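You operate a simulated robot arm through the tools that you are given. There is no shell and no other tool.

Carry out the task below with a simulated robot arm. There is one attempt and no reset: what you move stays moved.

## Task
The red stroke ran past the pointer: jog it back and dot it red.
Fine: white lever to reverse for it and forward after; one dot on the sidewall, in line with the stroke; marker back.
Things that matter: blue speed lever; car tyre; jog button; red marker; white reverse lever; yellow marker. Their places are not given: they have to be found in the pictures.

It is judged by the outcome, as a careful person would: the job done as asked, and still so three seconds after it is handed in. It fails if anything else is knocked over, pushed out of place, dropped, spilled or broken.

## Robot
A 7-joint arm with a two-finger parallel gripper, fixed in place. Base frame: the origin is on the floor under the middle of its stand, x ahead of it, y to its left, z up; the work surface is at about z = 78.9. Units: cm, degrees, N and s.
It reaches about 137.2 cm from its shoulder. Its first joint turns from -149.0 to 149.0 degrees. Payload 3.43 kg.
The tool frame sits at the grasp point between the pads (the TCP): z along the fingers, y along the line on which they close. The tips reach 3 cm beyond it. Largest opening 9.4 cm; finger width 2.8, thickness 1; the body of the gripper, 5 by 9.6 cm, starts 5.5 cm behind the TCP.
Orientation is that of the tool frame in the base frame, as a unit quaternion [x, y, z, w]. With the fingers straight down and closing along the base's y, the tool's x points along the base's -x, its y along +y and its z along -z.

## Interface
- The arm moves only by the tool step_arm. Its argument "deltas" is a list of rows, each an object of numbers (a shift or turn left out is 0, a gripper value left out holds the last): "gripper": the opening, from 0 (shut) to 1 (fully open); "x", "y", "z": the shift along the tool's x, y, z in units of 150 mm (1.0 is 150 mm); "wx", "wy", "wz": the turn, a rotation vector about the tool's x, y, z in units of 90 degrees (1.0 is 90 degrees). In form: [{"gripper": .., "x": .., "y": .., "z": .., "wx": .., "wy": .., "wz": ..}, ...]. A call has 1 to 20 rows; each row is the pose to reach, as a shift and turn from the pose commanded when the call began, along the tool's axes at that moment. A call with a number of a shift or a turn outside -1 to 1 is refused whole. Rows are played at 5 a second. More than 5 cm and 8.6 degrees between two rows, or a gripper value outside its range, and nothing of the call is played. Where a pose cannot be reached the arm comes as near as it can. A force on the tool above 90 N (or 10 N above the force at the start of the call, whichever is more), or a blocked arm, ends the call early, and 0.2 s more pass. Each finger travels about 4.5 cm/s and halts on what it meets, pressing with about 43 N; the grip force reading is that of the motor and also rises with nothing between the fingers. The clock runs only during rows and for 0.2 s after the last one: add rows that repeat a pose to give the fingers time. The reply holds the time, the measured pose of the TCP, the force on the tool along the base axes, the opening and the grip force, in the units named above and with some noise, with the torque about the TCP (base axes, N m) and any sound that the robot's microphone picked up.
- Cameras (640 x 400 px; columns grow to the right, rows downward): "scene" is fixed at [21.99, -50.14, 160.92]; the picture's right is [0.94, -0.33, 0.00], its down [-0.14, -0.39, -0.91] and it looks along [0.30, 0.86, -0.41] (base axes); focal length 315 px, centre (320, 200). "wrist" rides on the gripper at [7.6, 1.4, -10.2] in the tool frame; the picture's right is [-0.18, 0.98, 0.00], its down [-0.75, -0.14, -0.64] and it looks along [-0.63, -0.12, 0.77] (tool axes); focal length 243 px, centre (320, 200).
- grab_frame(camera): a new picture of that camera. The clock stands still meanwhile.
- locate(camera, pixels): for up to 12 pixels [column, row] of the newest picture of that camera ("zoom" is the newest enlarged one), the place [x, y, z] in the base frame of the surface seen there, good to about 0.2 cm. The clock stands still meanwhile.
- zoom(camera, box): a new picture of the part [left, top, right, bottom] of that camera's present view, enlarged. The clock stands still meanwhile.
- close_job(): hands the job in; it is judged then, once.

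Unless the task says otherwise, let go and move clear before handing in.

The tools are called after "Call:" as a command line: name --argument value ..., lists and objects as JSON in quotes. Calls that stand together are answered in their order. step_arm: Moves the arm, as the interface text tells. Its arguments: {"type":"object","properties":{"deltas":{"type":"array"}},"required":["deltas"]} The other tools are called the same way: grab_frame (camera) takes a picture; locate (camera, pixels) gives the place of the surface under pixels of a picture; zoom (camera, box) takes an enlarged picture of a part of a camera's view; close_job () hands the job in.

At the start:

```text
t: 0.0
ee_pos: [61.02, 77.61, 125.32]
tool_rot: [0.0, 1.0, 0.002, 0.001]
wrist_force: [0.2, 0.7, 0.0]
torque: [0.02, 0.05, 0.01]
width: 9.39
finger_force: 0.2
```

scene: 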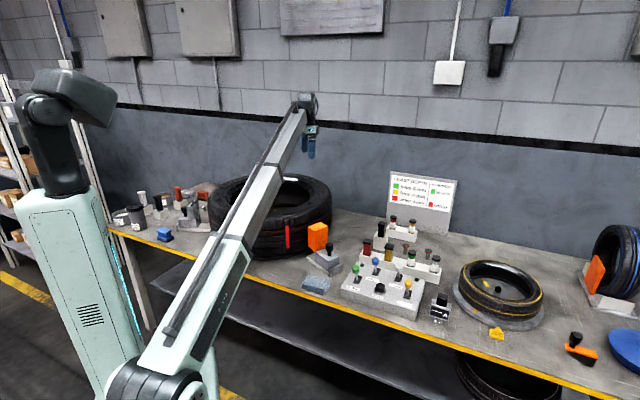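
wrist: 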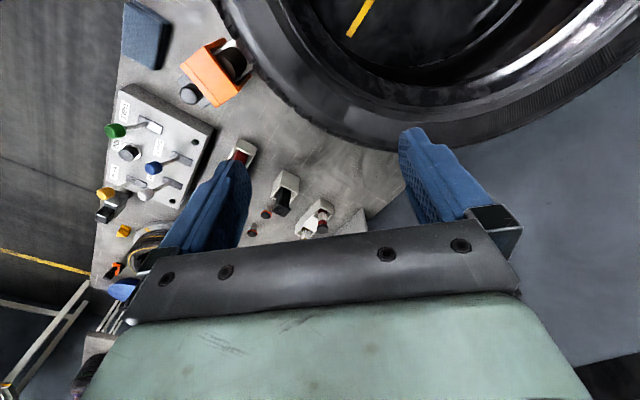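

The scene shows a lever panel around pixel (385,285), a big tyre at (270,215), a small tyre on a turntable at (500,290), and racks of markers. I'll zoom in on each region before moving.

Call:
zoom --camera "scene" --box '[330, 210, 460, 330]'

Call:
zoom --camera "scene" --box '[430, 240, 560, 350]'

Call:
zoom --camera "scene" --box '[190, 160, 350, 300]'

Call:
zoom --camera "scene" --box '[370, 160, 470, 240]'

Call:
zoom --camera "wrist" --box '[80, 60, 260, 260]'

```text
3.33 times, centred on (395, 270) of scene
```

zoom: 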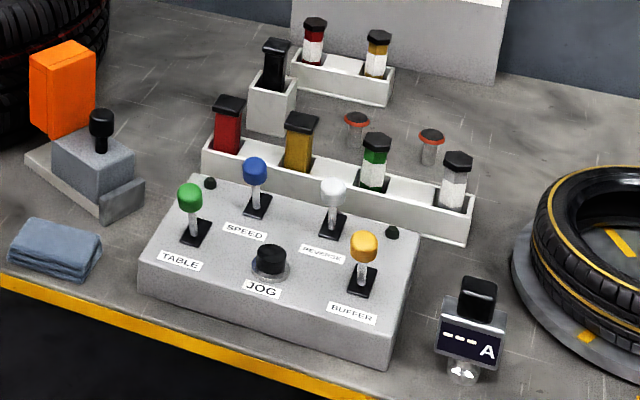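

```text
3.64 times, centred on (495, 295) of scene
```

zoom: 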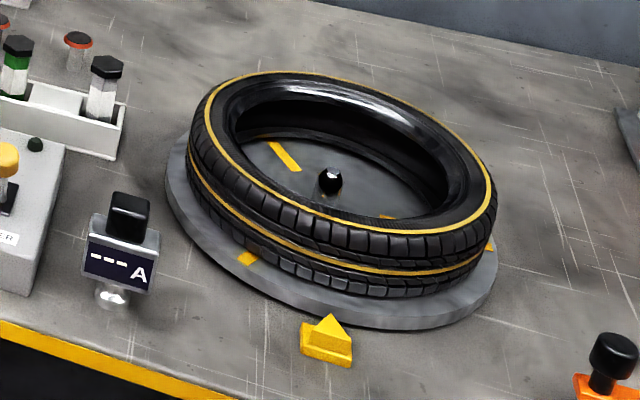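

```text
2.86 times, centred on (270, 230) of scene
```

zoom: 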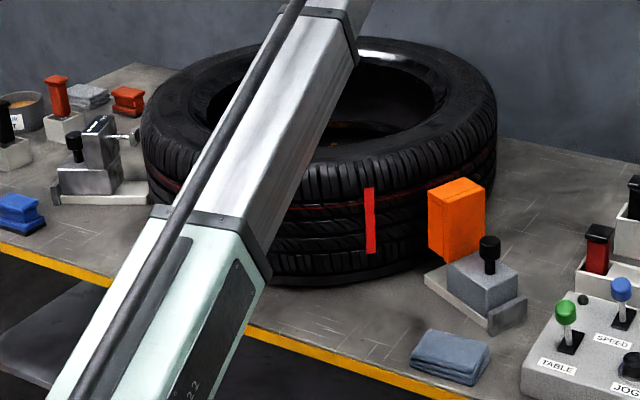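

```text
5.00 times, centred on (420, 200) of scene
```

zoom: 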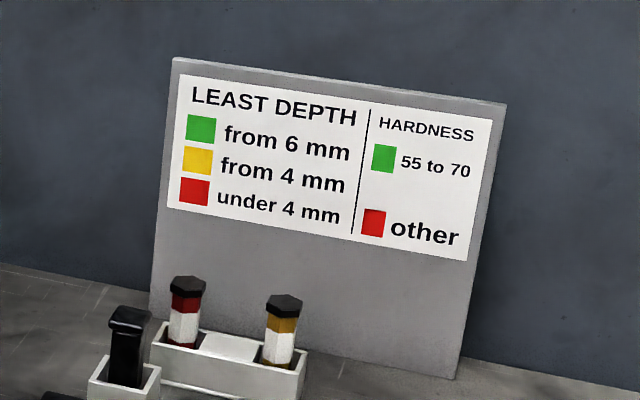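

```text
2.00 times, centred on (170, 160) of wrist
```

zoom: 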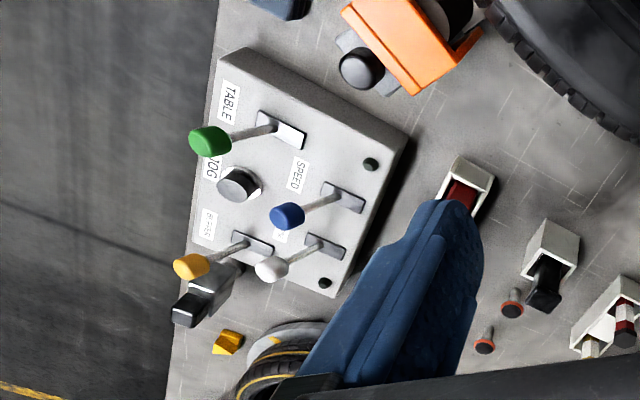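

Two tyres are visible: the large one at (270,215) carries a red stroke at (287,235), and the small yellow-lined one sits on a turntable with a yellow pointer at (497,334). I'll locate key features and zoom in on the far left and right areas.

Call:
zoom --camera "scene" --box '[100, 170, 230, 260]'

Call:
zoom --camera "scene" --box '[540, 210, 640, 390]'

Call:
zoom --camera "scene" --box '[240, 180, 350, 270]'

Call:
locate --camera "scene" --pixels '[[287, 225], [287, 247], [300, 180], [317, 237], [497, 334], [500, 290], [490, 265], [540, 300], [455, 290], [400, 330], [440, 318]]'

```text
4.44 times, centred on (165, 215) of scene
```

zoom: 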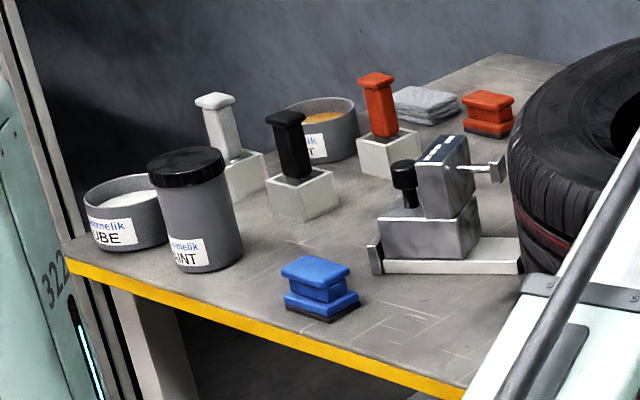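

```text
2.22 times, centred on (590, 300) of scene
```

zoom: 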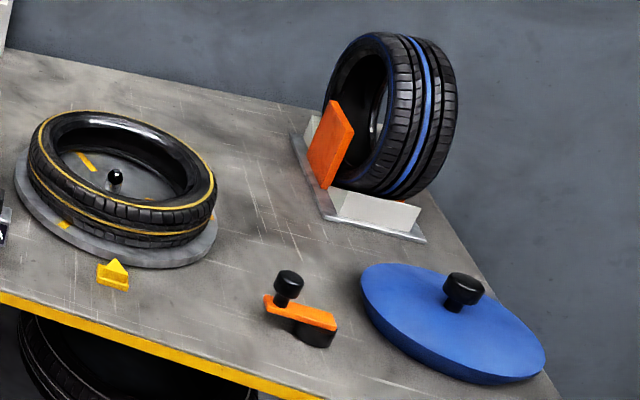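

```text
4.44 times, centred on (295, 225) of scene
```

zoom: 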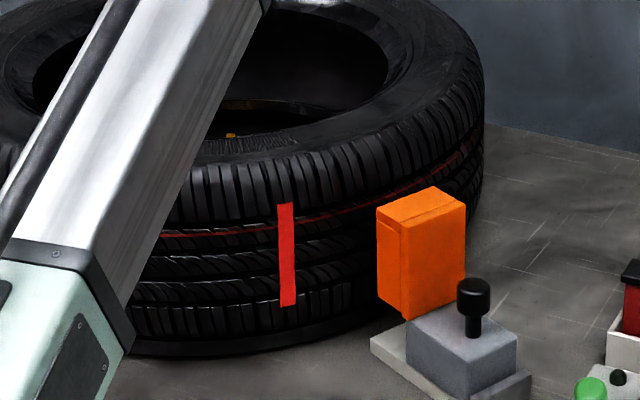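

```text
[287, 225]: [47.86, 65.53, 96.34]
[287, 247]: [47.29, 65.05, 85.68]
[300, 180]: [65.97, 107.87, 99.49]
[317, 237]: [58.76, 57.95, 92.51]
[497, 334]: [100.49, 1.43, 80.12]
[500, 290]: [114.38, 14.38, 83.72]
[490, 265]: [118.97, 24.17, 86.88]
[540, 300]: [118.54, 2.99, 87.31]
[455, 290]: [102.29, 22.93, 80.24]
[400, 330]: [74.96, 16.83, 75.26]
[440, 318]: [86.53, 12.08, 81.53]
```

The red stroke is on the big tyre's tread at about (47.5, 65.3), and no pointer for it is visible yet because the arm may be hiding it. I'll take closer zooms of the marker trays and locate the tyre outline before moving the arm away.

Call:
zoom --camera "scene" --box '[355, 205, 445, 275]'

Call:
locate --camera "zoom" --pixels '[[100, 245], [100, 280], [270, 285], [270, 330]]'

Call:
zoom --camera "wrist" --box '[200, 0, 640, 180]'

Call:
locate --camera "wrist" --pixels '[[222, 10], [265, 85], [370, 150], [500, 125], [620, 20], [280, 20], [350, 100], [450, 60], [360, 15]]'

```text
5.71 times, centred on (400, 240) of scene
```

zoom: 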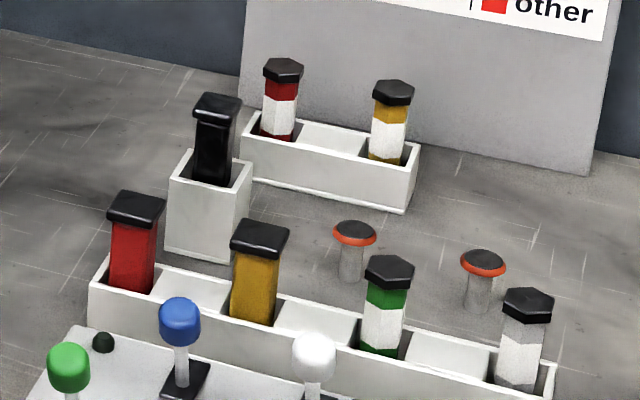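

```text
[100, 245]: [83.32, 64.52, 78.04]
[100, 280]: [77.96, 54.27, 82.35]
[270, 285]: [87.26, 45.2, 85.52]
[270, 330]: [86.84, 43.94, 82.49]
```

```text
1.45 times, centred on (420, 90) of wrist
```

zoom: 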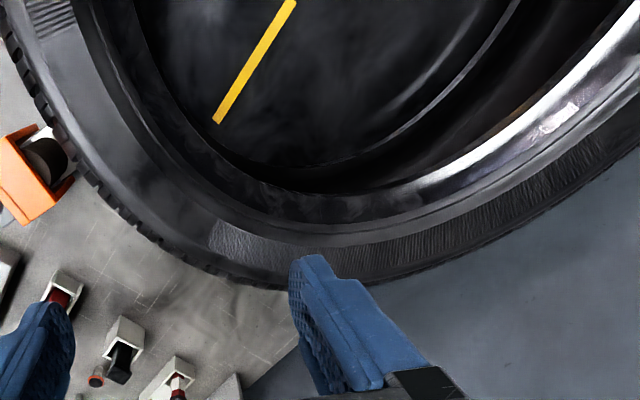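

```text
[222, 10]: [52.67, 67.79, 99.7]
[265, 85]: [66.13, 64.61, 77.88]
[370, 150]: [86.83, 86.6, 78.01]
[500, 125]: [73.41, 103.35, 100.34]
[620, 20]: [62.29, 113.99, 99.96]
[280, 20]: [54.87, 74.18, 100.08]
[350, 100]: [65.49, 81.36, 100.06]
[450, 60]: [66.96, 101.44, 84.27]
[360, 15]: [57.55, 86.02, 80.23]
```

The wrist zoom shows the big tyre on a table with a yellow mark at about (57.5, 86), with its top at z≈100. I'll swing the arm toward the marker racks, both for a closer look and to clear the scene view of the tyre.

Call:
step_arm --deltas '[{"gripper": 1, "y": -0.2}, {"y": -0.45}, {"y": -0.7}, {"y": -1.0}]'

Call:
step_arm --deltas '[{"gripper": 1, "y": -0.2}, {"y": -0.45}, {"y": -0.7}, {"y": -1.0}]'

Call:
grab_frame --camera "scene"

Call:
grab_frame --camera "wrist"

```text
t: 1.0
ee_pos: [61.83, 63.69, 123.42]
tool_rot: [0.0, 1.0, 0.013, 0.012]
wrist_force: [1.3, -0.6, -0.1]
torque: [-0.04, 0.03, 0.02]
width: 9.38
finger_force: 0.1
out of reach, approached as far as the arm can: row 2, 3, 4
```

```text
t: 2.0
ee_pos: [63.1, 49.53, 120.09]
tool_rot: [0.0, 1.0, 0.017, 0.018]
wrist_force: [0.4, -0.2, -1.0]
torque: [-0.03, 0.03, 0.03]
width: 9.41
finger_force: 0.1
out of reach, approached as far as the arm can: row 1, 2, 3, 4
```

```text
taken
```

scene: 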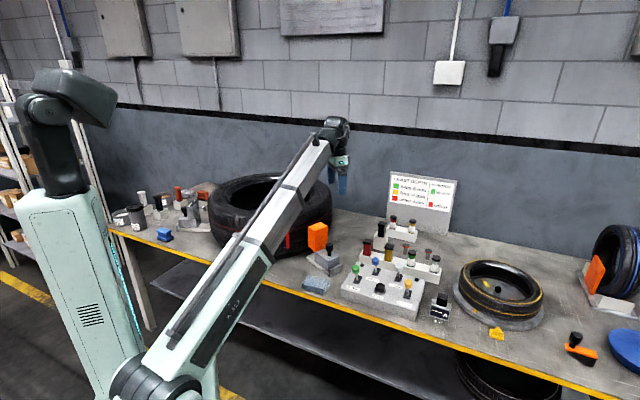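

```text
taken
```

wrist: 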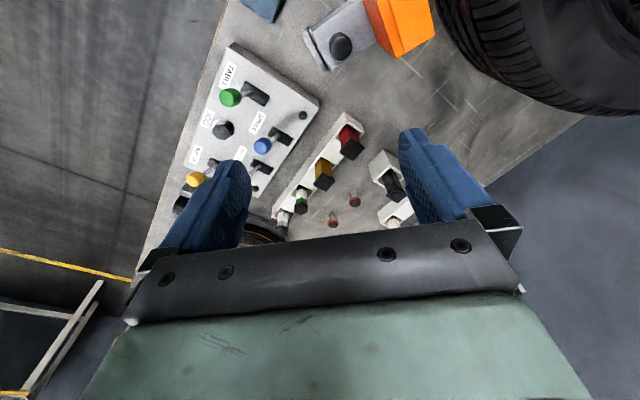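

The arm reports it can't quite hold height with the fingers down here, and it still covers the tyre front in the scene view. The wrist view now shows the front rack (red at 350,145; yellow at 325,175), so I'll zoom on it and keep moving aside.

Call:
zoom --camera "wrist" --box '[260, 100, 440, 240]'

Call:
zoom --camera "wrist" --box '[180, 30, 340, 230]'

Call:
zoom --camera "wrist" --box '[300, 0, 640, 130]'

```text
2.86 times, centred on (350, 170) of wrist
```

zoom: 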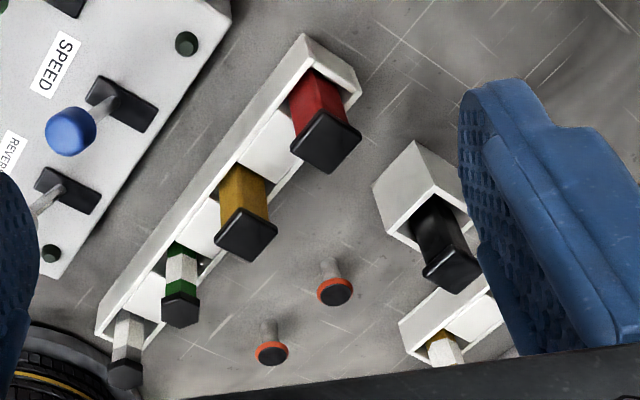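

```text
2.00 times, centred on (260, 130) of wrist
```

zoom: 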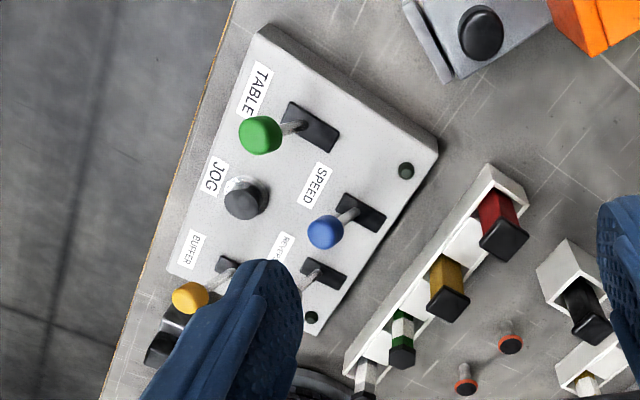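

```text
1.88 times, centred on (470, 65) of wrist
```

zoom: 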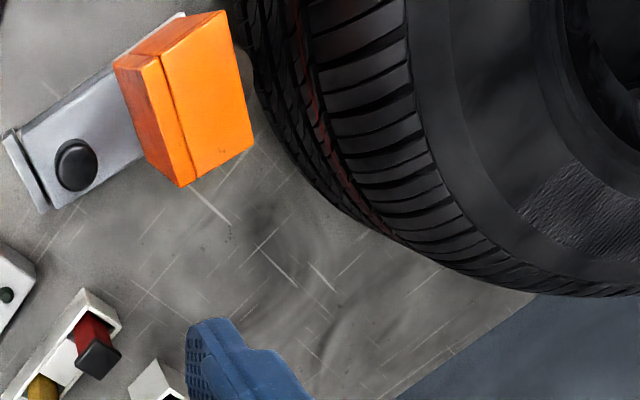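

The front rack holds a solid red and a solid yellow square-capped stick, with green and grey hex pens beside them. I'll keep moving toward -y to clear the tyre front in the scene view.

Call:
step_arm --deltas '[{"gripper": 1, "y": -0.2}, {"y": -0.45, "x": -0.1}, {"y": -0.7, "x": -0.3}, {"y": -1.0, "x": -0.5}]'

Call:
step_arm --deltas '[{"gripper": 1, "y": -0.2}, {"y": -0.45, "x": -0.1}, {"y": -0.7, "x": -0.3}, {"y": -1.0, "x": -0.5}]'

Call:
grab_frame --camera "scene"

Call:
grab_frame --camera "wrist"

```text
refused: row 4 steps farther than a row can; nothing moved
```

```text
refused: row 4 steps farther than a row can; nothing moved
```

```text
taken
```

scene: 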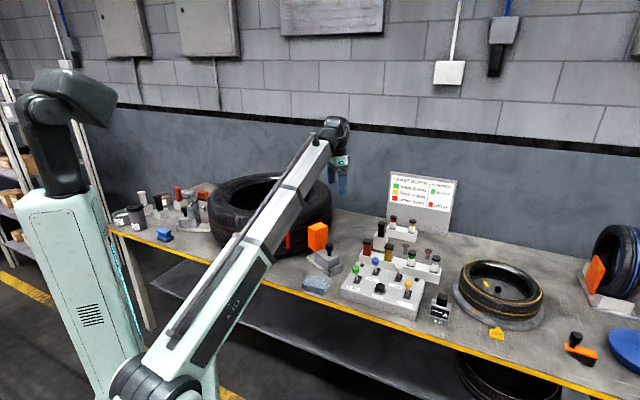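

```text
taken
```

wrist: 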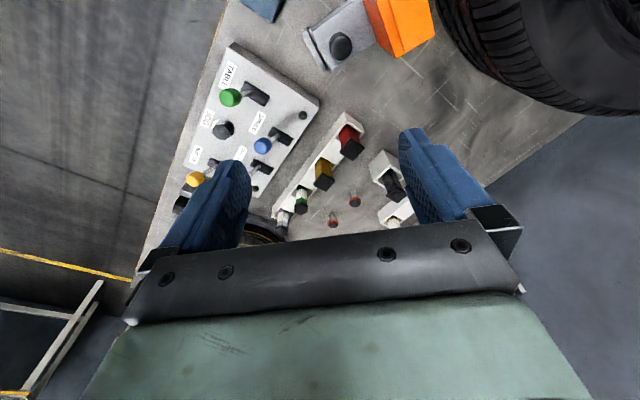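

The step was refused for exceeding 5 cm per row, so the pictures are unchanged. I'll resend it with smaller increments.

Call:
step_arm --deltas '[{"gripper": 1, "y": -0.2, "x": -0.1}, {"y": -0.4, "x": -0.2}, {"y": -0.6, "x": -0.3}, {"y": -0.8, "x": -0.4}, {"y": -1.0, "x": -0.5}]'

Call:
step_arm --deltas '[{"gripper": 1, "y": -0.2, "x": -0.1}, {"y": -0.4, "x": -0.2}, {"y": -0.6, "x": -0.3}, {"y": -0.8, "x": -0.4}, {"y": -1.0, "x": -0.5}]'

Call:
grab_frame --camera "scene"

Call:
grab_frame --camera "wrist"

```text
t: 3.2
ee_pos: [71.6, 35.28, 118.13]
tool_rot: [0.0, 1.0, 0.008, 0.014]
wrist_force: [0.1, -0.5, 0.1]
torque: [0.02, 0.0, -0.04]
width: 9.4
finger_force: 0.1
out of reach, approached as far as the arm can: row 1, 2, 3, 4, 5
```

```text
t: 4.4
ee_pos: [79.59, 20.38, 117.38]
tool_rot: [0.0, 1.0, 0.003, 0.007]
wrist_force: [8.2, 8.1, -8.2]
torque: [-1.06, 0.04, -0.73]
width: 9.4
finger_force: 0.2
out of reach, approached as far as the arm can: row 1, 2, 3, 4, 5
```

```text
taken
```

scene: 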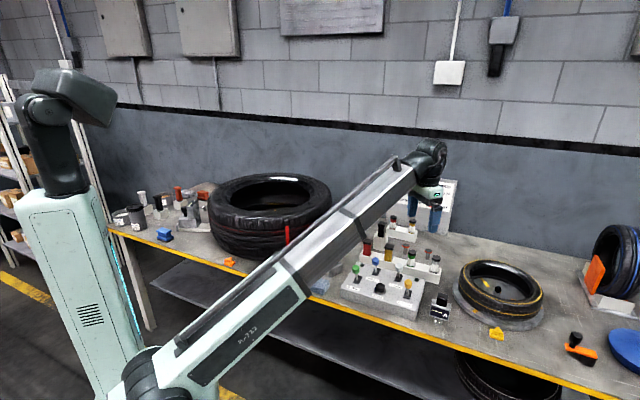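

```text
taken
```

wrist: 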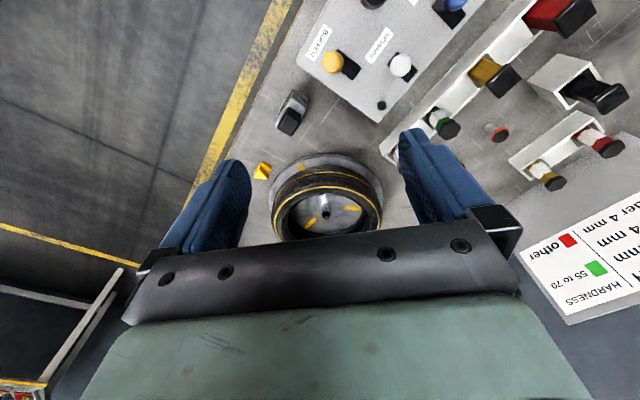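

The scene now reveals an orange pointer at (229,262) near the front of the big tyre, with the red stroke at (287,235) to the right of it. I'll zoom on that region and check the 8 N force reading with a still step.

Call:
zoom --camera "scene" --box '[200, 160, 340, 280]'

Call:
locate --camera "scene" --pixels '[[229, 260], [229, 264], [287, 228], [287, 240], [270, 178], [215, 215], [325, 200], [270, 200]]'

Call:
step_arm --deltas '[{"gripper": 1}, {"gripper": 1}]'

Call:
zoom --camera "wrist" --box '[280, 0, 640, 200]'

```text
3.33 times, centred on (270, 220) of scene
```

zoom: 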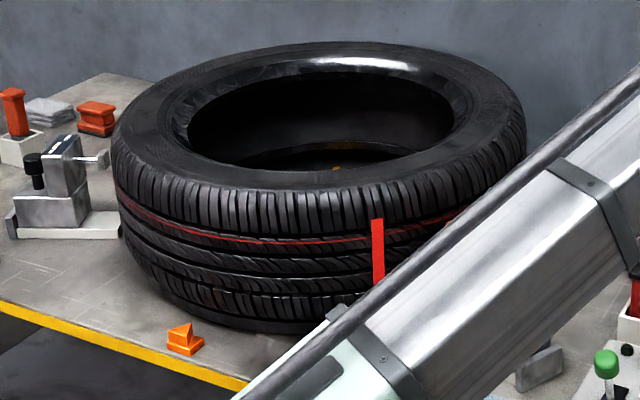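

```text
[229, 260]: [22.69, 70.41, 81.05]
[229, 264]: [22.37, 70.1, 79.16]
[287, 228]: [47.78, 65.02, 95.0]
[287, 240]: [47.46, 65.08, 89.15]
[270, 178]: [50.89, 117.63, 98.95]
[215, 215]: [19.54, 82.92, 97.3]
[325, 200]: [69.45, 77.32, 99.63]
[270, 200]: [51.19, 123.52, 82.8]
```

```text
t: 5.0
ee_pos: [79.54, 20.09, 117.46]
tool_rot: [0.001, 1.0, 0.002, 0.007]
wrist_force: [8.0, 4.2, -17.3]
torque: [-0.54, -0.43, -0.34]
width: 9.39
finger_force: 0.1
```

```text
1.78 times, centred on (460, 100) of wrist
```

zoom: 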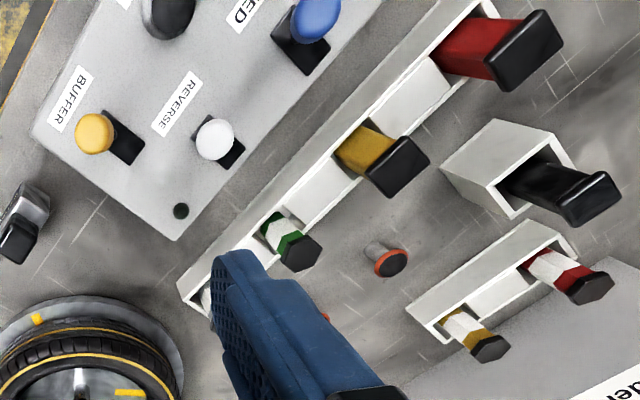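

The tyre centre works out near (46, 94) with a radius of about 29, so the stroke is at roughly 273° and the orange pointer (22.5, 70.2) at roughly 225°. The force reading is still odd (-17 N), so I'll lower slightly away from the arm's folded limit and recheck.

Call:
step_arm --deltas '[{"gripper": 1, "z": 0.1}, {"z": 0.25}, {"z": 0.4}, {"z": 0.4}]'

Call:
grab_frame --camera "scene"

```text
t: 6.0
ee_pos: [79.44, 20.12, 111.57]
tool_rot: [0.0, 1.0, 0.001, 0.001]
wrist_force: [-0.2, 0.9, 0.0]
torque: [0.01, 0.01, 0.01]
width: 9.38
finger_force: 0.0
```

```text
taken
```

scene: 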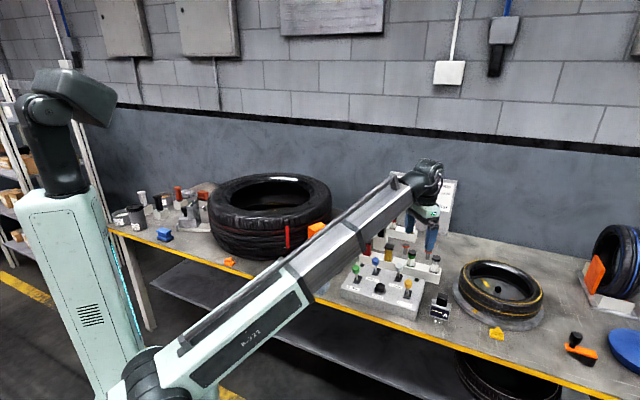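

The force has gone to zero at z=111.6, so it was only a posture limit. Now I'll locate the panel levers, jog button and markers with the zoomed scene view.

Call:
zoom --camera "scene" --box '[335, 240, 435, 325]'

Call:
grab_frame --camera "wrist"

```text
4.71 times, centred on (385, 282) of scene
```

zoom: 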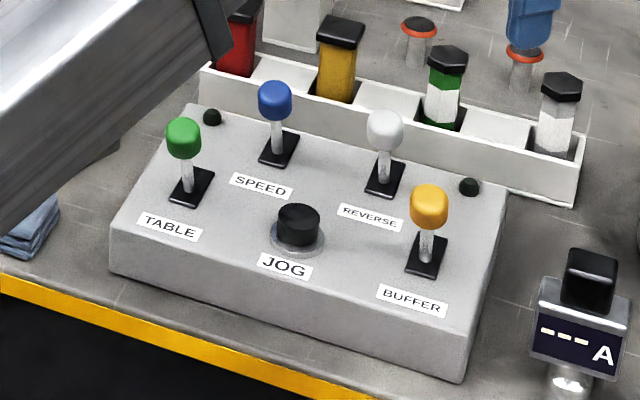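

```text
taken
```

wrist: 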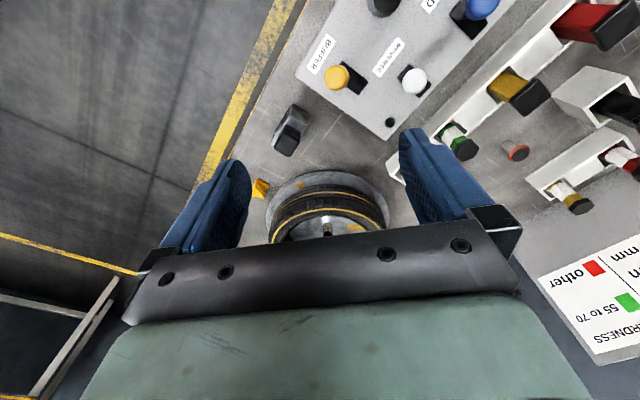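

Call:
locate --camera "zoom" --pixels '[[183, 138], [190, 186], [274, 98], [279, 148], [384, 130], [385, 178], [428, 207], [426, 253], [298, 215], [298, 250], [385, 190], [371, 218]]'

Call:
locate --camera "zoom" --pixels '[[120, 250], [459, 375], [500, 195], [195, 108], [340, 30], [335, 75], [240, 50], [212, 117], [469, 187], [320, 60], [447, 60], [562, 85]]'

```text
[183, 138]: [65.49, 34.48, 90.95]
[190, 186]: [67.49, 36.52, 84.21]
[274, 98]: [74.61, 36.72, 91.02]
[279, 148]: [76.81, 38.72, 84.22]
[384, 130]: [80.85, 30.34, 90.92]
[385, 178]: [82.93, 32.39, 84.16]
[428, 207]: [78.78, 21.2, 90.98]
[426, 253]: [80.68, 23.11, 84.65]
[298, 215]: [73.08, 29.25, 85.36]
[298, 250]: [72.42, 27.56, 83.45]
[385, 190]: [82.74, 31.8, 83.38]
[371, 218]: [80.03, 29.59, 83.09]
```

```text
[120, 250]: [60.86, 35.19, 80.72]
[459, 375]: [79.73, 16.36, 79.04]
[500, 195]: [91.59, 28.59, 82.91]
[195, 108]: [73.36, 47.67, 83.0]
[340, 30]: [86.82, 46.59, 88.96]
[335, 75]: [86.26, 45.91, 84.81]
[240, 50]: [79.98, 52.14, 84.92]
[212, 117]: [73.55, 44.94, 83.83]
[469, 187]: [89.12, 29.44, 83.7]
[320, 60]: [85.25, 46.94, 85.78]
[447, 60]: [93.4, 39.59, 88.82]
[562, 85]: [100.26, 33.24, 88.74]
```

The levers all lean toward the operator side (knobs at z≈91, e.g. white at about (80.9, 30.3) with its pivot at (82.9, 32.4)), and the jog button is at (73, 28.5, 85.4). Next I'll view the marker racks up close with the wrist camera to tell the two kinds of red stick apart.

Call:
step_arm --deltas '[{"gripper": 1, "y": 0.25}, {"y": 0.5}, {"y": 0.75}, {"y": 1.0}]'

Call:
step_arm --deltas '[{"gripper": 1, "y": 0.2, "z": 0.2}, {"y": 0.4, "z": 0.4}, {"y": 0.55, "z": 0.6}]'

Call:
grab_frame --camera "wrist"

```text
t: 7.0
ee_pos: [79.36, 35.26, 111.5]
tool_rot: [0.0, 1.0, 0.002, 0.001]
wrist_force: [1.0, -0.1, -0.5]
torque: [0.01, 0.0, 0.02]
width: 9.42
finger_force: 0.0
```

```text
t: 7.8
ee_pos: [79.36, 43.47, 102.41]
tool_rot: [0.0, 1.0, 0.002, 0.001]
wrist_force: [-0.4, 0.4, 0.8]
torque: [0.01, 0.04, 0.03]
width: 9.37
finger_force: 0.1
```

```text
taken
```

wrist: 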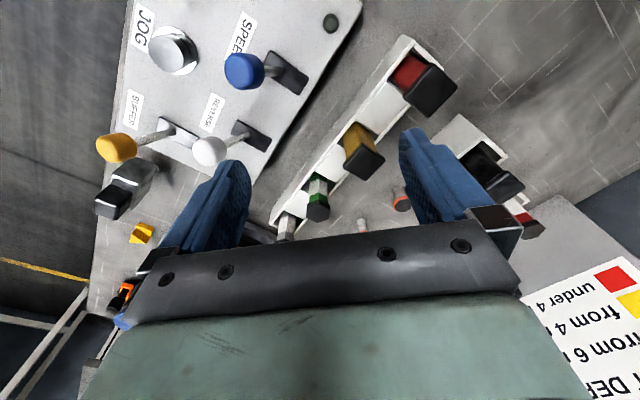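

The rack markers are nearer now (red at 420,80; yellow at 362,150; green hex at 317,200). I'll zoom in for detail.

Call:
zoom --camera "wrist" --box '[330, 30, 480, 180]'

Call:
zoom --camera "wrist" --box '[260, 120, 400, 240]'

Call:
zoom --camera "wrist" --box '[440, 120, 560, 240]'

Call:
locate --camera "wrist" --pixels '[[430, 90], [408, 70], [362, 158], [360, 135], [317, 208], [415, 40], [275, 220], [395, 105], [340, 175], [505, 180]]'

```text
2.67 times, centred on (405, 105) of wrist
```

zoom: 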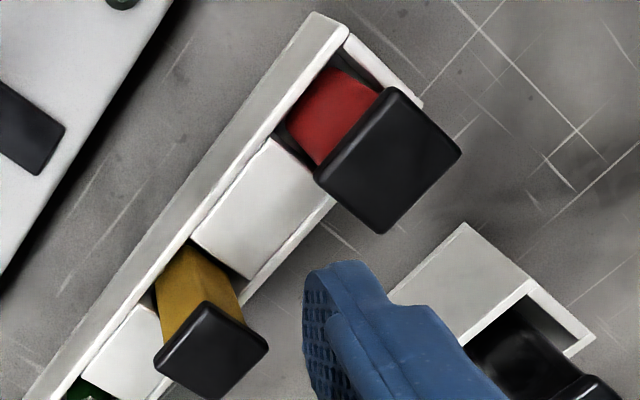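

```text
3.33 times, centred on (330, 180) of wrist
```

zoom: 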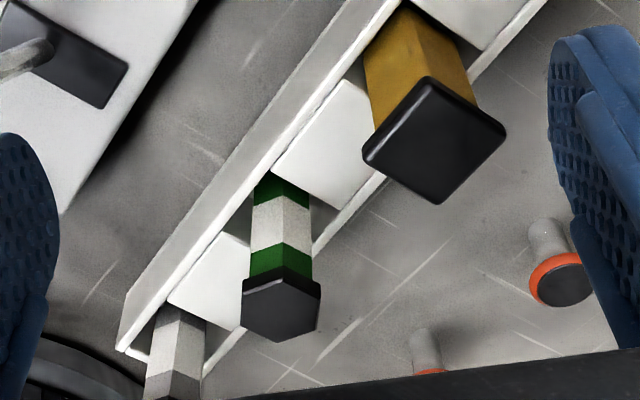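

```text
3.33 times, centred on (500, 180) of wrist
```

zoom: 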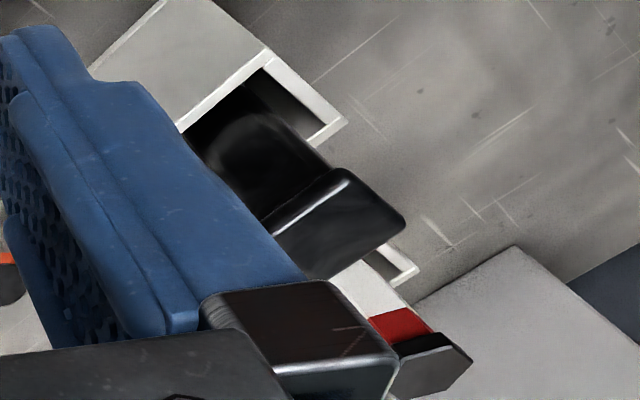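

```text
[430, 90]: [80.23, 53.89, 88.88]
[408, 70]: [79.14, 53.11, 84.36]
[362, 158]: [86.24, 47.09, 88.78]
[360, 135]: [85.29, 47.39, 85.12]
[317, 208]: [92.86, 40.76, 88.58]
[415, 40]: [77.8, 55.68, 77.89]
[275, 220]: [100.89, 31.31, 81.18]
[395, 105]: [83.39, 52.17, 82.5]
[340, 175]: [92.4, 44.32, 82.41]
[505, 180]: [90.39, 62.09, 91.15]
```

The square solid sticks top out at z≈88.8 and the hex sticks have a white paper-like band; I'll inspect tips later before choosing. First I'll pin down the white lever knob and its surroundings precisely.

Call:
zoom --camera "wrist" --box '[90, 0, 350, 190]'

Call:
locate --camera "wrist" --pixels '[[208, 150], [200, 140], [196, 152], [215, 160], [245, 70], [115, 148], [172, 50], [163, 55], [180, 60], [252, 135], [290, 75], [165, 42]]'

```text
2.11 times, centred on (220, 95) of wrist
```

zoom: 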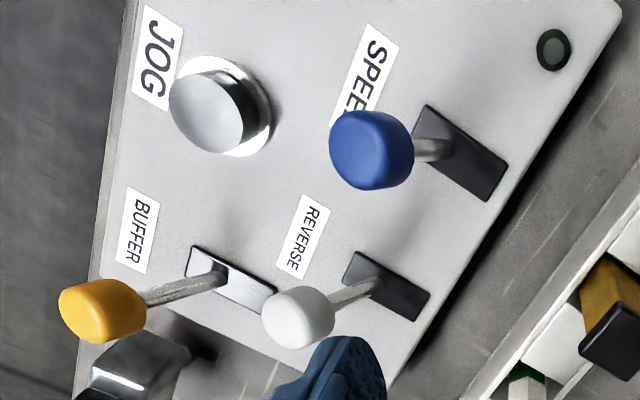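

```text
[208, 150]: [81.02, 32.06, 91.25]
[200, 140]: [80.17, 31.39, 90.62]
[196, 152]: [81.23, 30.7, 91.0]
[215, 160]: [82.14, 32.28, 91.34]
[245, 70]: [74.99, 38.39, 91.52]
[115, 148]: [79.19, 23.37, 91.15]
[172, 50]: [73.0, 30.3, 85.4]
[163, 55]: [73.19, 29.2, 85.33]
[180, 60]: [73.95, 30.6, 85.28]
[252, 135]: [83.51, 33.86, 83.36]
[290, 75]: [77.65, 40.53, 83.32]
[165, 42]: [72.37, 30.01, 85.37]
```

White knob centre is about (81.2, 31.3, 90.5), leaning toward the operator along the panel's 45° axis; jog button top is at (73.1, 29.6, 85.4). I'll rotate the tool -45° about its axis, close the fingers, and hover in front of the white knob.

Call:
step_arm --deltas '[{"gripper": 1, "y": -0.16, "x": 0.01, "wz": -0.083}, {"gripper": 0.8, "y": -0.32, "x": 0.02, "wz": -0.166}, {"gripper": 0.5, "y": -0.49, "x": 0.03, "wz": -0.25}, {"gripper": 0.2, "y": -0.66, "x": 0.04, "wz": -0.333}, {"gripper": 0, "y": -0.82, "x": 0.05, "wz": -0.416}, {"gripper": 0, "y": -0.99, "x": 0.057, "wz": -0.5}, {"gripper": 0, "y": -0.99, "x": 0.057, "wz": -0.5}, {"gripper": 0, "y": -0.99, "x": 0.057, "wz": -0.5}]'

Call:
grab_frame --camera "wrist"

Call:
grab_frame --camera "scene"

```text
t: 9.6
ee_pos: [78.51, 28.59, 102.49]
tool_rot: [-0.383, 0.924, 0.001, 0.001]
wrist_force: [0.0, 0.0, 0.0]
torque: [0.01, 0.04, 0.01]
width: 0.0
finger_force: 33.3
```

```text
taken
```

wrist: 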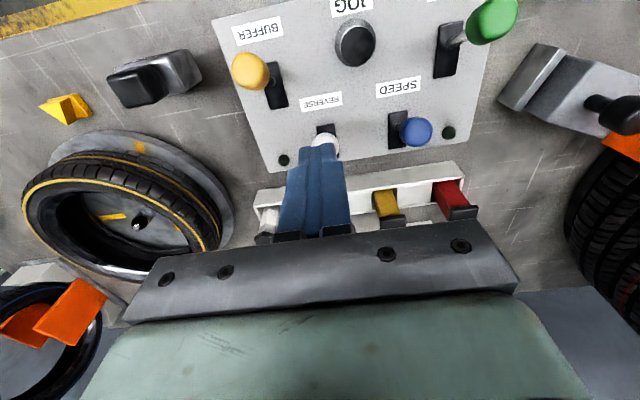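

```text
taken
```

scene: 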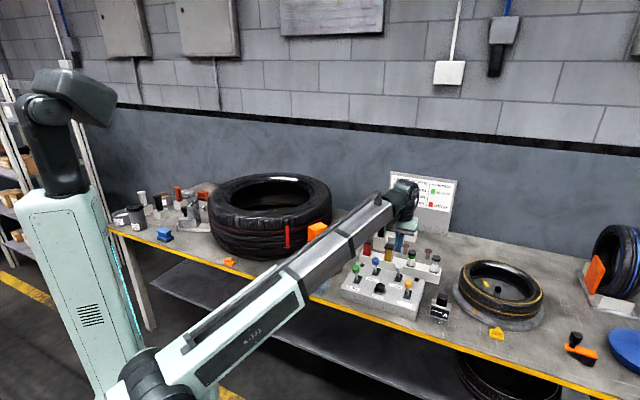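

The tool is aligned with the panel, with the white knob just ahead of the closed fingers at (325,148). I'll lower to TCP z≈91.5, so the tips are at 88.5 on the operator side of the knob.

Call:
step_arm --deltas '[{"gripper": 0, "z": 0.2}, {"z": 0.4}, {"z": 0.6}, {"z": 0.733}, {"z": 0.733}]'

Call:
grab_frame --camera "wrist"

Call:
zoom --camera "scene" --box '[335, 220, 455, 325]'

```text
t: 10.8
ee_pos: [78.55, 28.62, 91.41]
tool_rot: [-0.382, 0.924, 0.001, 0.002]
wrist_force: [-0.1, 0.3, 0.1]
torque: [0.03, 0.01, -0.01]
width: 0.0
finger_force: 33.2
```

```text
taken
```

wrist: 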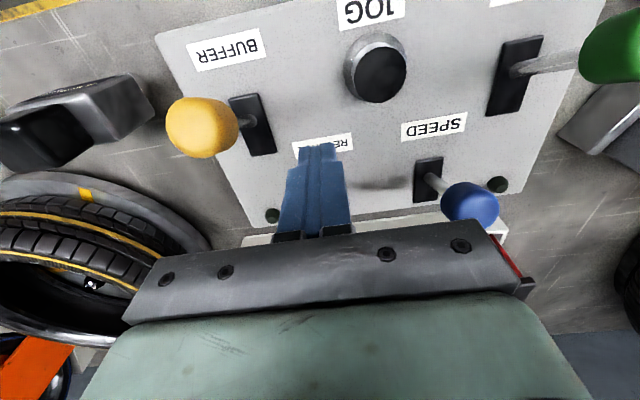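

```text
3.81 times, centred on (395, 272) of scene
```

zoom: 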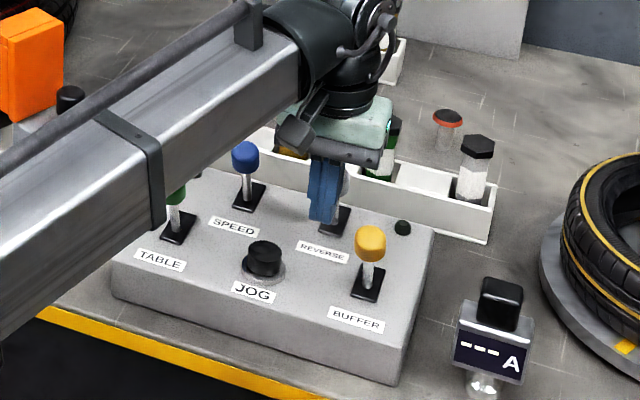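

The closed fingers sit on the operator side of the white lever with no contact force. I'll push gently along the panel axis (tool -x) part-way and watch the force.

Call:
step_arm --deltas '[{"gripper": 0, "x": -0.05}, {"x": -0.1}, {"x": -0.15}, {"x": -0.2}, {"x": -0.25}, {"x": -0.3}]'

Call:
zoom --camera "scene" --box '[335, 220, 455, 325]'

```text
t: 12.2
ee_pos: [81.82, 31.83, 91.39]
tool_rot: [-0.382, 0.924, 0.001, 0.001]
wrist_force: [0.2, -0.9, 0.1]
torque: [-0.02, -0.03, -0.02]
width: 0.01
finger_force: 33.1
```

```text
3.81 times, centred on (395, 272) of scene
```

zoom: 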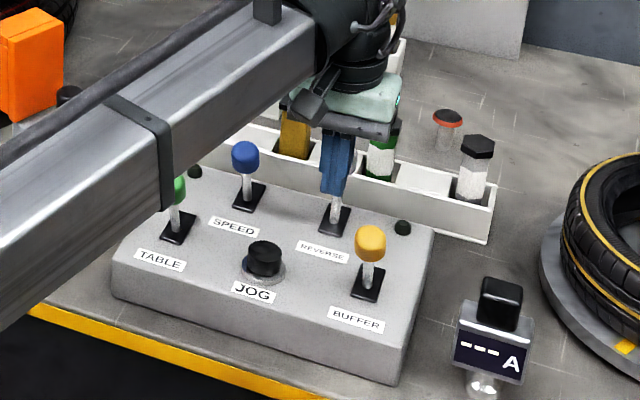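

The lever is moving with the fingers at almost no force and is now near upright. I'll continue pushing 3 cm in small steps.

Call:
step_arm --deltas '[{"gripper": 0, "x": -0.04}, {"x": -0.08}, {"x": -0.12}, {"x": -0.15}]'

Call:
zoom --camera "scene" --box '[335, 220, 455, 325]'

```text
t: 13.2
ee_pos: [83.11, 33.04, 91.56]
tool_rot: [-0.382, 0.924, 0.001, -0.001]
wrist_force: [-15.9, -15.0, -0.1]
torque: [-0.29, 0.28, -0.07]
width: 0.02
finger_force: 32.7
```

```text
3.81 times, centred on (395, 272) of scene
```

zoom: 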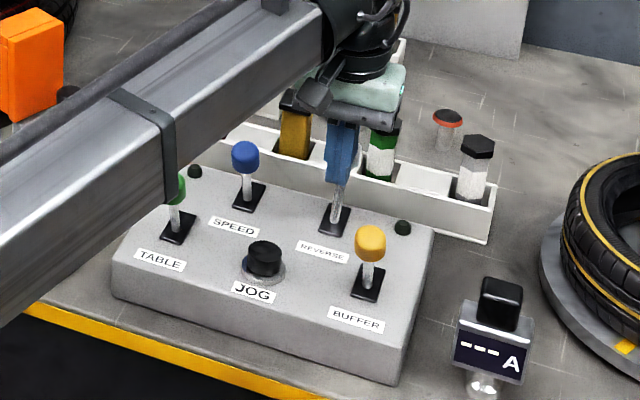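

Force rose to about 22 N against the push at s≈82, so the lever has reached its end stop. I'll back off and check that it stays.

Call:
step_arm --deltas '[{"gripper": 0, "x": 0.1}, {"x": 0.25}, {"x": 0.4}]'

Call:
step_arm --deltas '[{"gripper": 0, "z": -0.25}, {"z": -0.5}]'

Call:
zoom --camera "scene" --box '[335, 220, 455, 325]'

Call:
grab_frame --camera "wrist"

```text
t: 14.0
ee_pos: [79.07, 29.18, 91.27]
tool_rot: [-0.383, 0.924, 0.001, 0.002]
wrist_force: [-1.0, -0.2, 0.1]
torque: [-0.01, 0.0, -0.03]
width: 0.0
finger_force: 33.0
```

```text
t: 14.6
ee_pos: [79.04, 29.12, 98.89]
tool_rot: [-0.383, 0.924, 0.0, 0.001]
wrist_force: [-0.1, 0.3, 0.8]
torque: [0.0, -0.01, 0.01]
width: 0.0
finger_force: 33.7
```

```text
3.81 times, centred on (395, 272) of scene
```

zoom: 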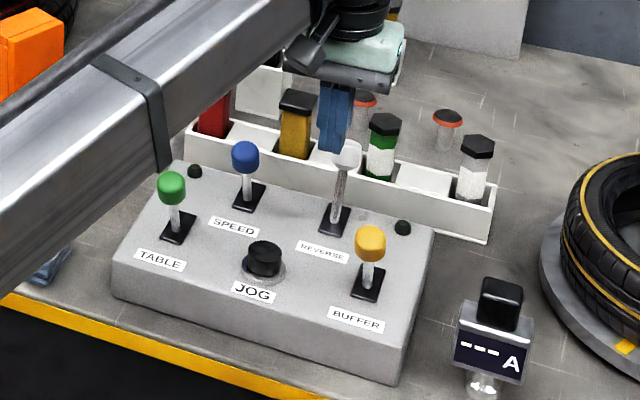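

```text
taken
```

wrist: 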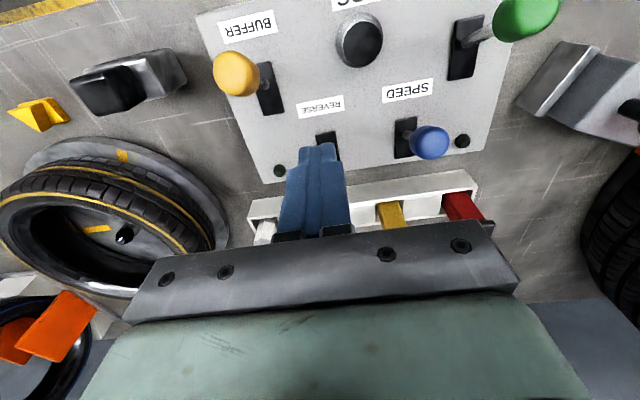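

The white lever now leans to the back (reverse) and holds there. Next, I'll locate the jog button centre at wrist pixel (362,45).

Call:
locate --camera "wrist" --pixels '[[362, 45], [345, 45], [380, 45], [362, 32], [362, 58]]'

Call:
locate --camera "scene" --pixels '[[287, 228], [287, 240]]'

```text
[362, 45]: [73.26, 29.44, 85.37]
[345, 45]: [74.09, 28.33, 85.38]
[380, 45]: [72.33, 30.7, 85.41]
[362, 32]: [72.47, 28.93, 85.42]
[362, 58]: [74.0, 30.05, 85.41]
```

```text
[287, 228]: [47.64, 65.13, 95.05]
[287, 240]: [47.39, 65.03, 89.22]
```

The button centre is at (73.2, 29.5, 85.4). I'll move above it with the fingers closed and stop 1 cm short of the top.

Call:
step_arm --deltas '[{"gripper": 0, "x": 0.13, "y": 0.147}, {"x": 0.257, "y": 0.294}, {"x": 0.257, "y": 0.294, "z": 0.3}, {"x": 0.257, "y": 0.294, "z": 0.6}, {"x": 0.257, "y": 0.294, "z": 0.63}, {"x": 0.257, "y": 0.294, "z": 0.63}]'

Call:
grab_frame --camera "wrist"

Call:
grab_frame --camera "scene"

```text
t: 16.0
ee_pos: [73.36, 29.48, 89.59]
tool_rot: [-0.383, 0.924, 0.0, 0.002]
wrist_force: [-0.1, 0.0, -0.3]
torque: [-0.01, -0.02, 0.0]
width: 0.0
finger_force: 33.4
```

```text
taken
```

wrist: 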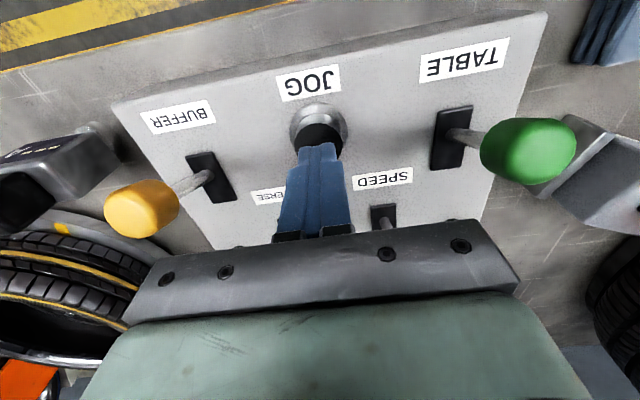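

```text
taken
```

scene: 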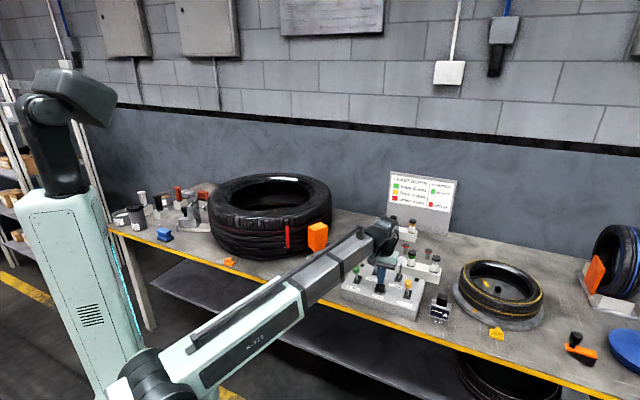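

The fingertips are centred over the jog button, and the scene view shows both the stroke (287,235) and the pointer (229,262). I'll make a short first press, 1.5 cm down and back up, and listen.

Call:
step_arm --deltas '[{"gripper": 0, "z": 0.05}, {"z": 0.1}, {"z": 0.0}]'

Call:
grab_frame --camera "scene"

Call:
locate --camera "scene" --pixels '[[287, 228], [285, 240]]'

```text
t: 16.8
ee_pos: [73.29, 29.42, 89.52]
tool_rot: [-0.383, 0.924, 0.001, 0.001]
wrist_force: [0.1, 0.7, -0.1]
torque: [0.0, 0.0, -0.01]
width: 0.0
finger_force: 33.6
```

```text
taken
```

scene: 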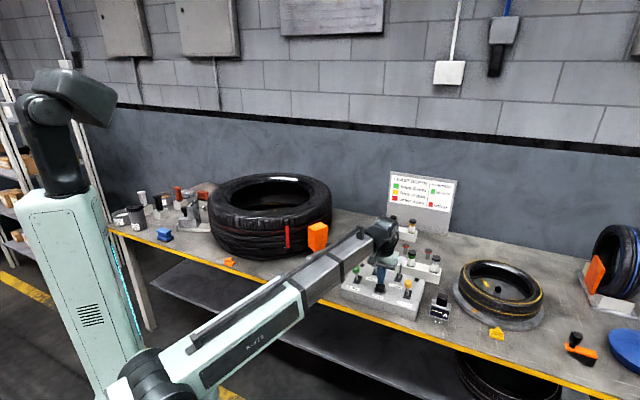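

```text
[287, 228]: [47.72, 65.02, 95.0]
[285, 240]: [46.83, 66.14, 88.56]
```

The stroke hasn't visibly moved. I'll press again, slightly deeper, and end the call while pressed to read the force and any motion.

Call:
step_arm --deltas '[{"gripper": 0, "z": 0.06}, {"z": 0.1}, {"z": 0.12}]'

Call:
zoom --camera "scene" --box '[200, 160, 340, 280]'

```text
t: 17.6
ee_pos: [73.22, 29.45, 87.69]
tool_rot: [-0.382, 0.924, 0.001, 0.001]
wrist_force: [-1.2, -1.5, 5.2]
torque: [-0.1, 0.08, -0.01]
width: 0.0
finger_force: 32.7
heard: click
```

```text
3.33 times, centred on (270, 220) of scene
```

zoom: 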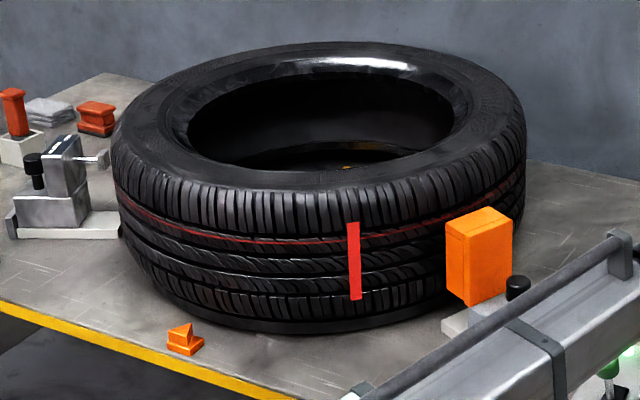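

A click was heard and the stroke shifted toward the pointer, from zoom (377,250) to (353,260). I'll hold briefly to learn whether it moves continuously while pressed.

Call:
step_arm --deltas '[{"gripper": 0}]'

Call:
zoom --camera "scene" --box '[200, 160, 340, 280]'

```text
t: 18.0
ee_pos: [73.25, 29.59, 87.66]
tool_rot: [-0.383, 0.924, 0.001, 0.002]
wrist_force: [-2.0, -2.6, 5.3]
torque: [-0.11, 0.06, -0.02]
width: 0.01
finger_force: 33.5
```

```text
3.33 times, centred on (270, 220) of scene
```

zoom: 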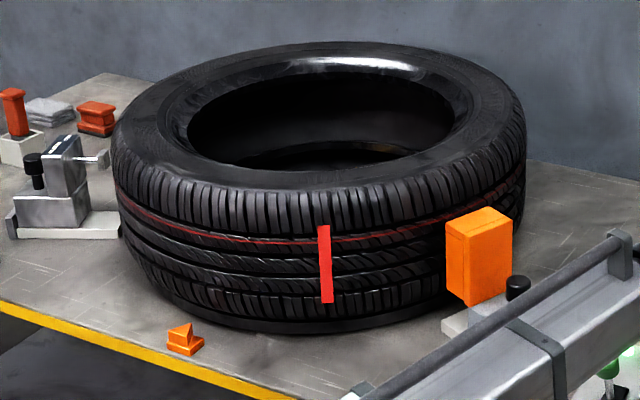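

The table turns continuously while jog is held. I'll locate the stroke and pointer now to compute the remaining angle and rate; the clock is stopped.

Call:
locate --camera "zoom" --pixels '[[324, 240], [326, 280], [353, 240], [377, 240], [180, 330], [186, 335], [190, 328], [120, 200], [250, 270]]'

Call:
zoom --camera "scene" --box '[210, 240, 250, 280]'

Call:
locate --camera "zoom" --pixels '[[320, 165], [300, 200], [330, 230], [280, 240], [360, 200], [310, 180]]'

```text
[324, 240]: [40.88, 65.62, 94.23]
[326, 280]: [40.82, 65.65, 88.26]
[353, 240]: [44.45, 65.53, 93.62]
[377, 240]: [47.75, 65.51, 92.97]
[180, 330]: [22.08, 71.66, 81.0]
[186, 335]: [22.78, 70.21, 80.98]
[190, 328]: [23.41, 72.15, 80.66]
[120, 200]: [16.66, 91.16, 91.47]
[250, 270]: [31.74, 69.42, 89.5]
```

```text
10.00 times, centred on (230, 260) of scene
```

zoom: 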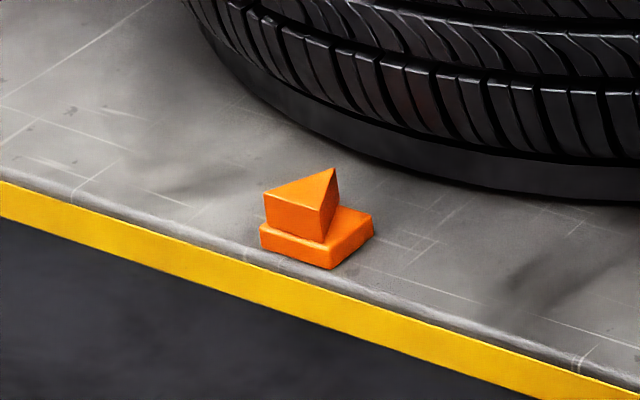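

```text
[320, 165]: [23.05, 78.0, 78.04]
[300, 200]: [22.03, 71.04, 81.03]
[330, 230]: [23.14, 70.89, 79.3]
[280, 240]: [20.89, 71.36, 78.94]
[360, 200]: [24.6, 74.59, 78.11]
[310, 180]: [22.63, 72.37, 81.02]
```

The pointer's top triangle has vertices near zoom (266,192), (334,170) and (322,210). I'll locate those and several tyre-rim points to compute the pointer direction and tyre centre accurately.

Call:
locate --camera "zoom" --pixels '[[268, 192], [331, 172], [321, 207], [298, 182], [325, 190], [263, 228], [368, 215], [328, 262], [290, 197]]'

Call:
zoom --camera "scene" --box '[200, 160, 340, 280]'

Call:
locate --camera "zoom" --pixels '[[130, 230], [160, 250], [200, 265], [240, 278], [290, 285], [400, 275], [430, 265], [500, 190], [130, 130], [320, 55], [480, 90], [520, 150]]'

```text
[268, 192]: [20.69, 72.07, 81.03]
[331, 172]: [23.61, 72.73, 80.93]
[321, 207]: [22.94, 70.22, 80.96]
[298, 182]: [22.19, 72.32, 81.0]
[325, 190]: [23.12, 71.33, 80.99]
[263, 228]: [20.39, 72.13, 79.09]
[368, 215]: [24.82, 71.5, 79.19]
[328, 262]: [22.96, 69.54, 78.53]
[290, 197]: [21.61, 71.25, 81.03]
```

```text
3.33 times, centred on (270, 220) of scene
```

zoom: 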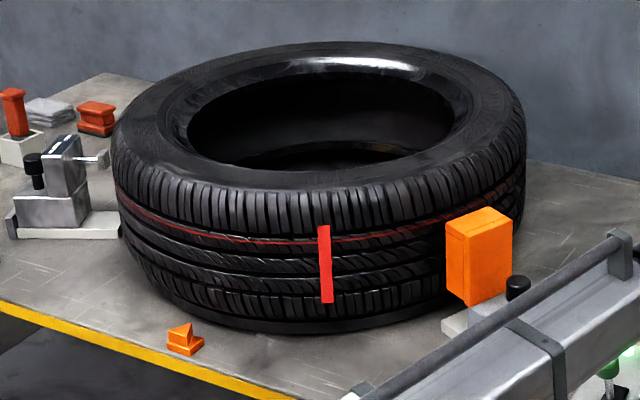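

```text
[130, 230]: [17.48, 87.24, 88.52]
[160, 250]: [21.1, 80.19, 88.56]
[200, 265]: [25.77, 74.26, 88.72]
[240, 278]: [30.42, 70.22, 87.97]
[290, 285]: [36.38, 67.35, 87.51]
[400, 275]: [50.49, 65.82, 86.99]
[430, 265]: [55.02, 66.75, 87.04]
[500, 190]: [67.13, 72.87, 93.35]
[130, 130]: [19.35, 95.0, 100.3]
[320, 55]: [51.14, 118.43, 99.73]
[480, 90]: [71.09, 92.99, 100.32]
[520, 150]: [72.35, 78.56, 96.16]
```

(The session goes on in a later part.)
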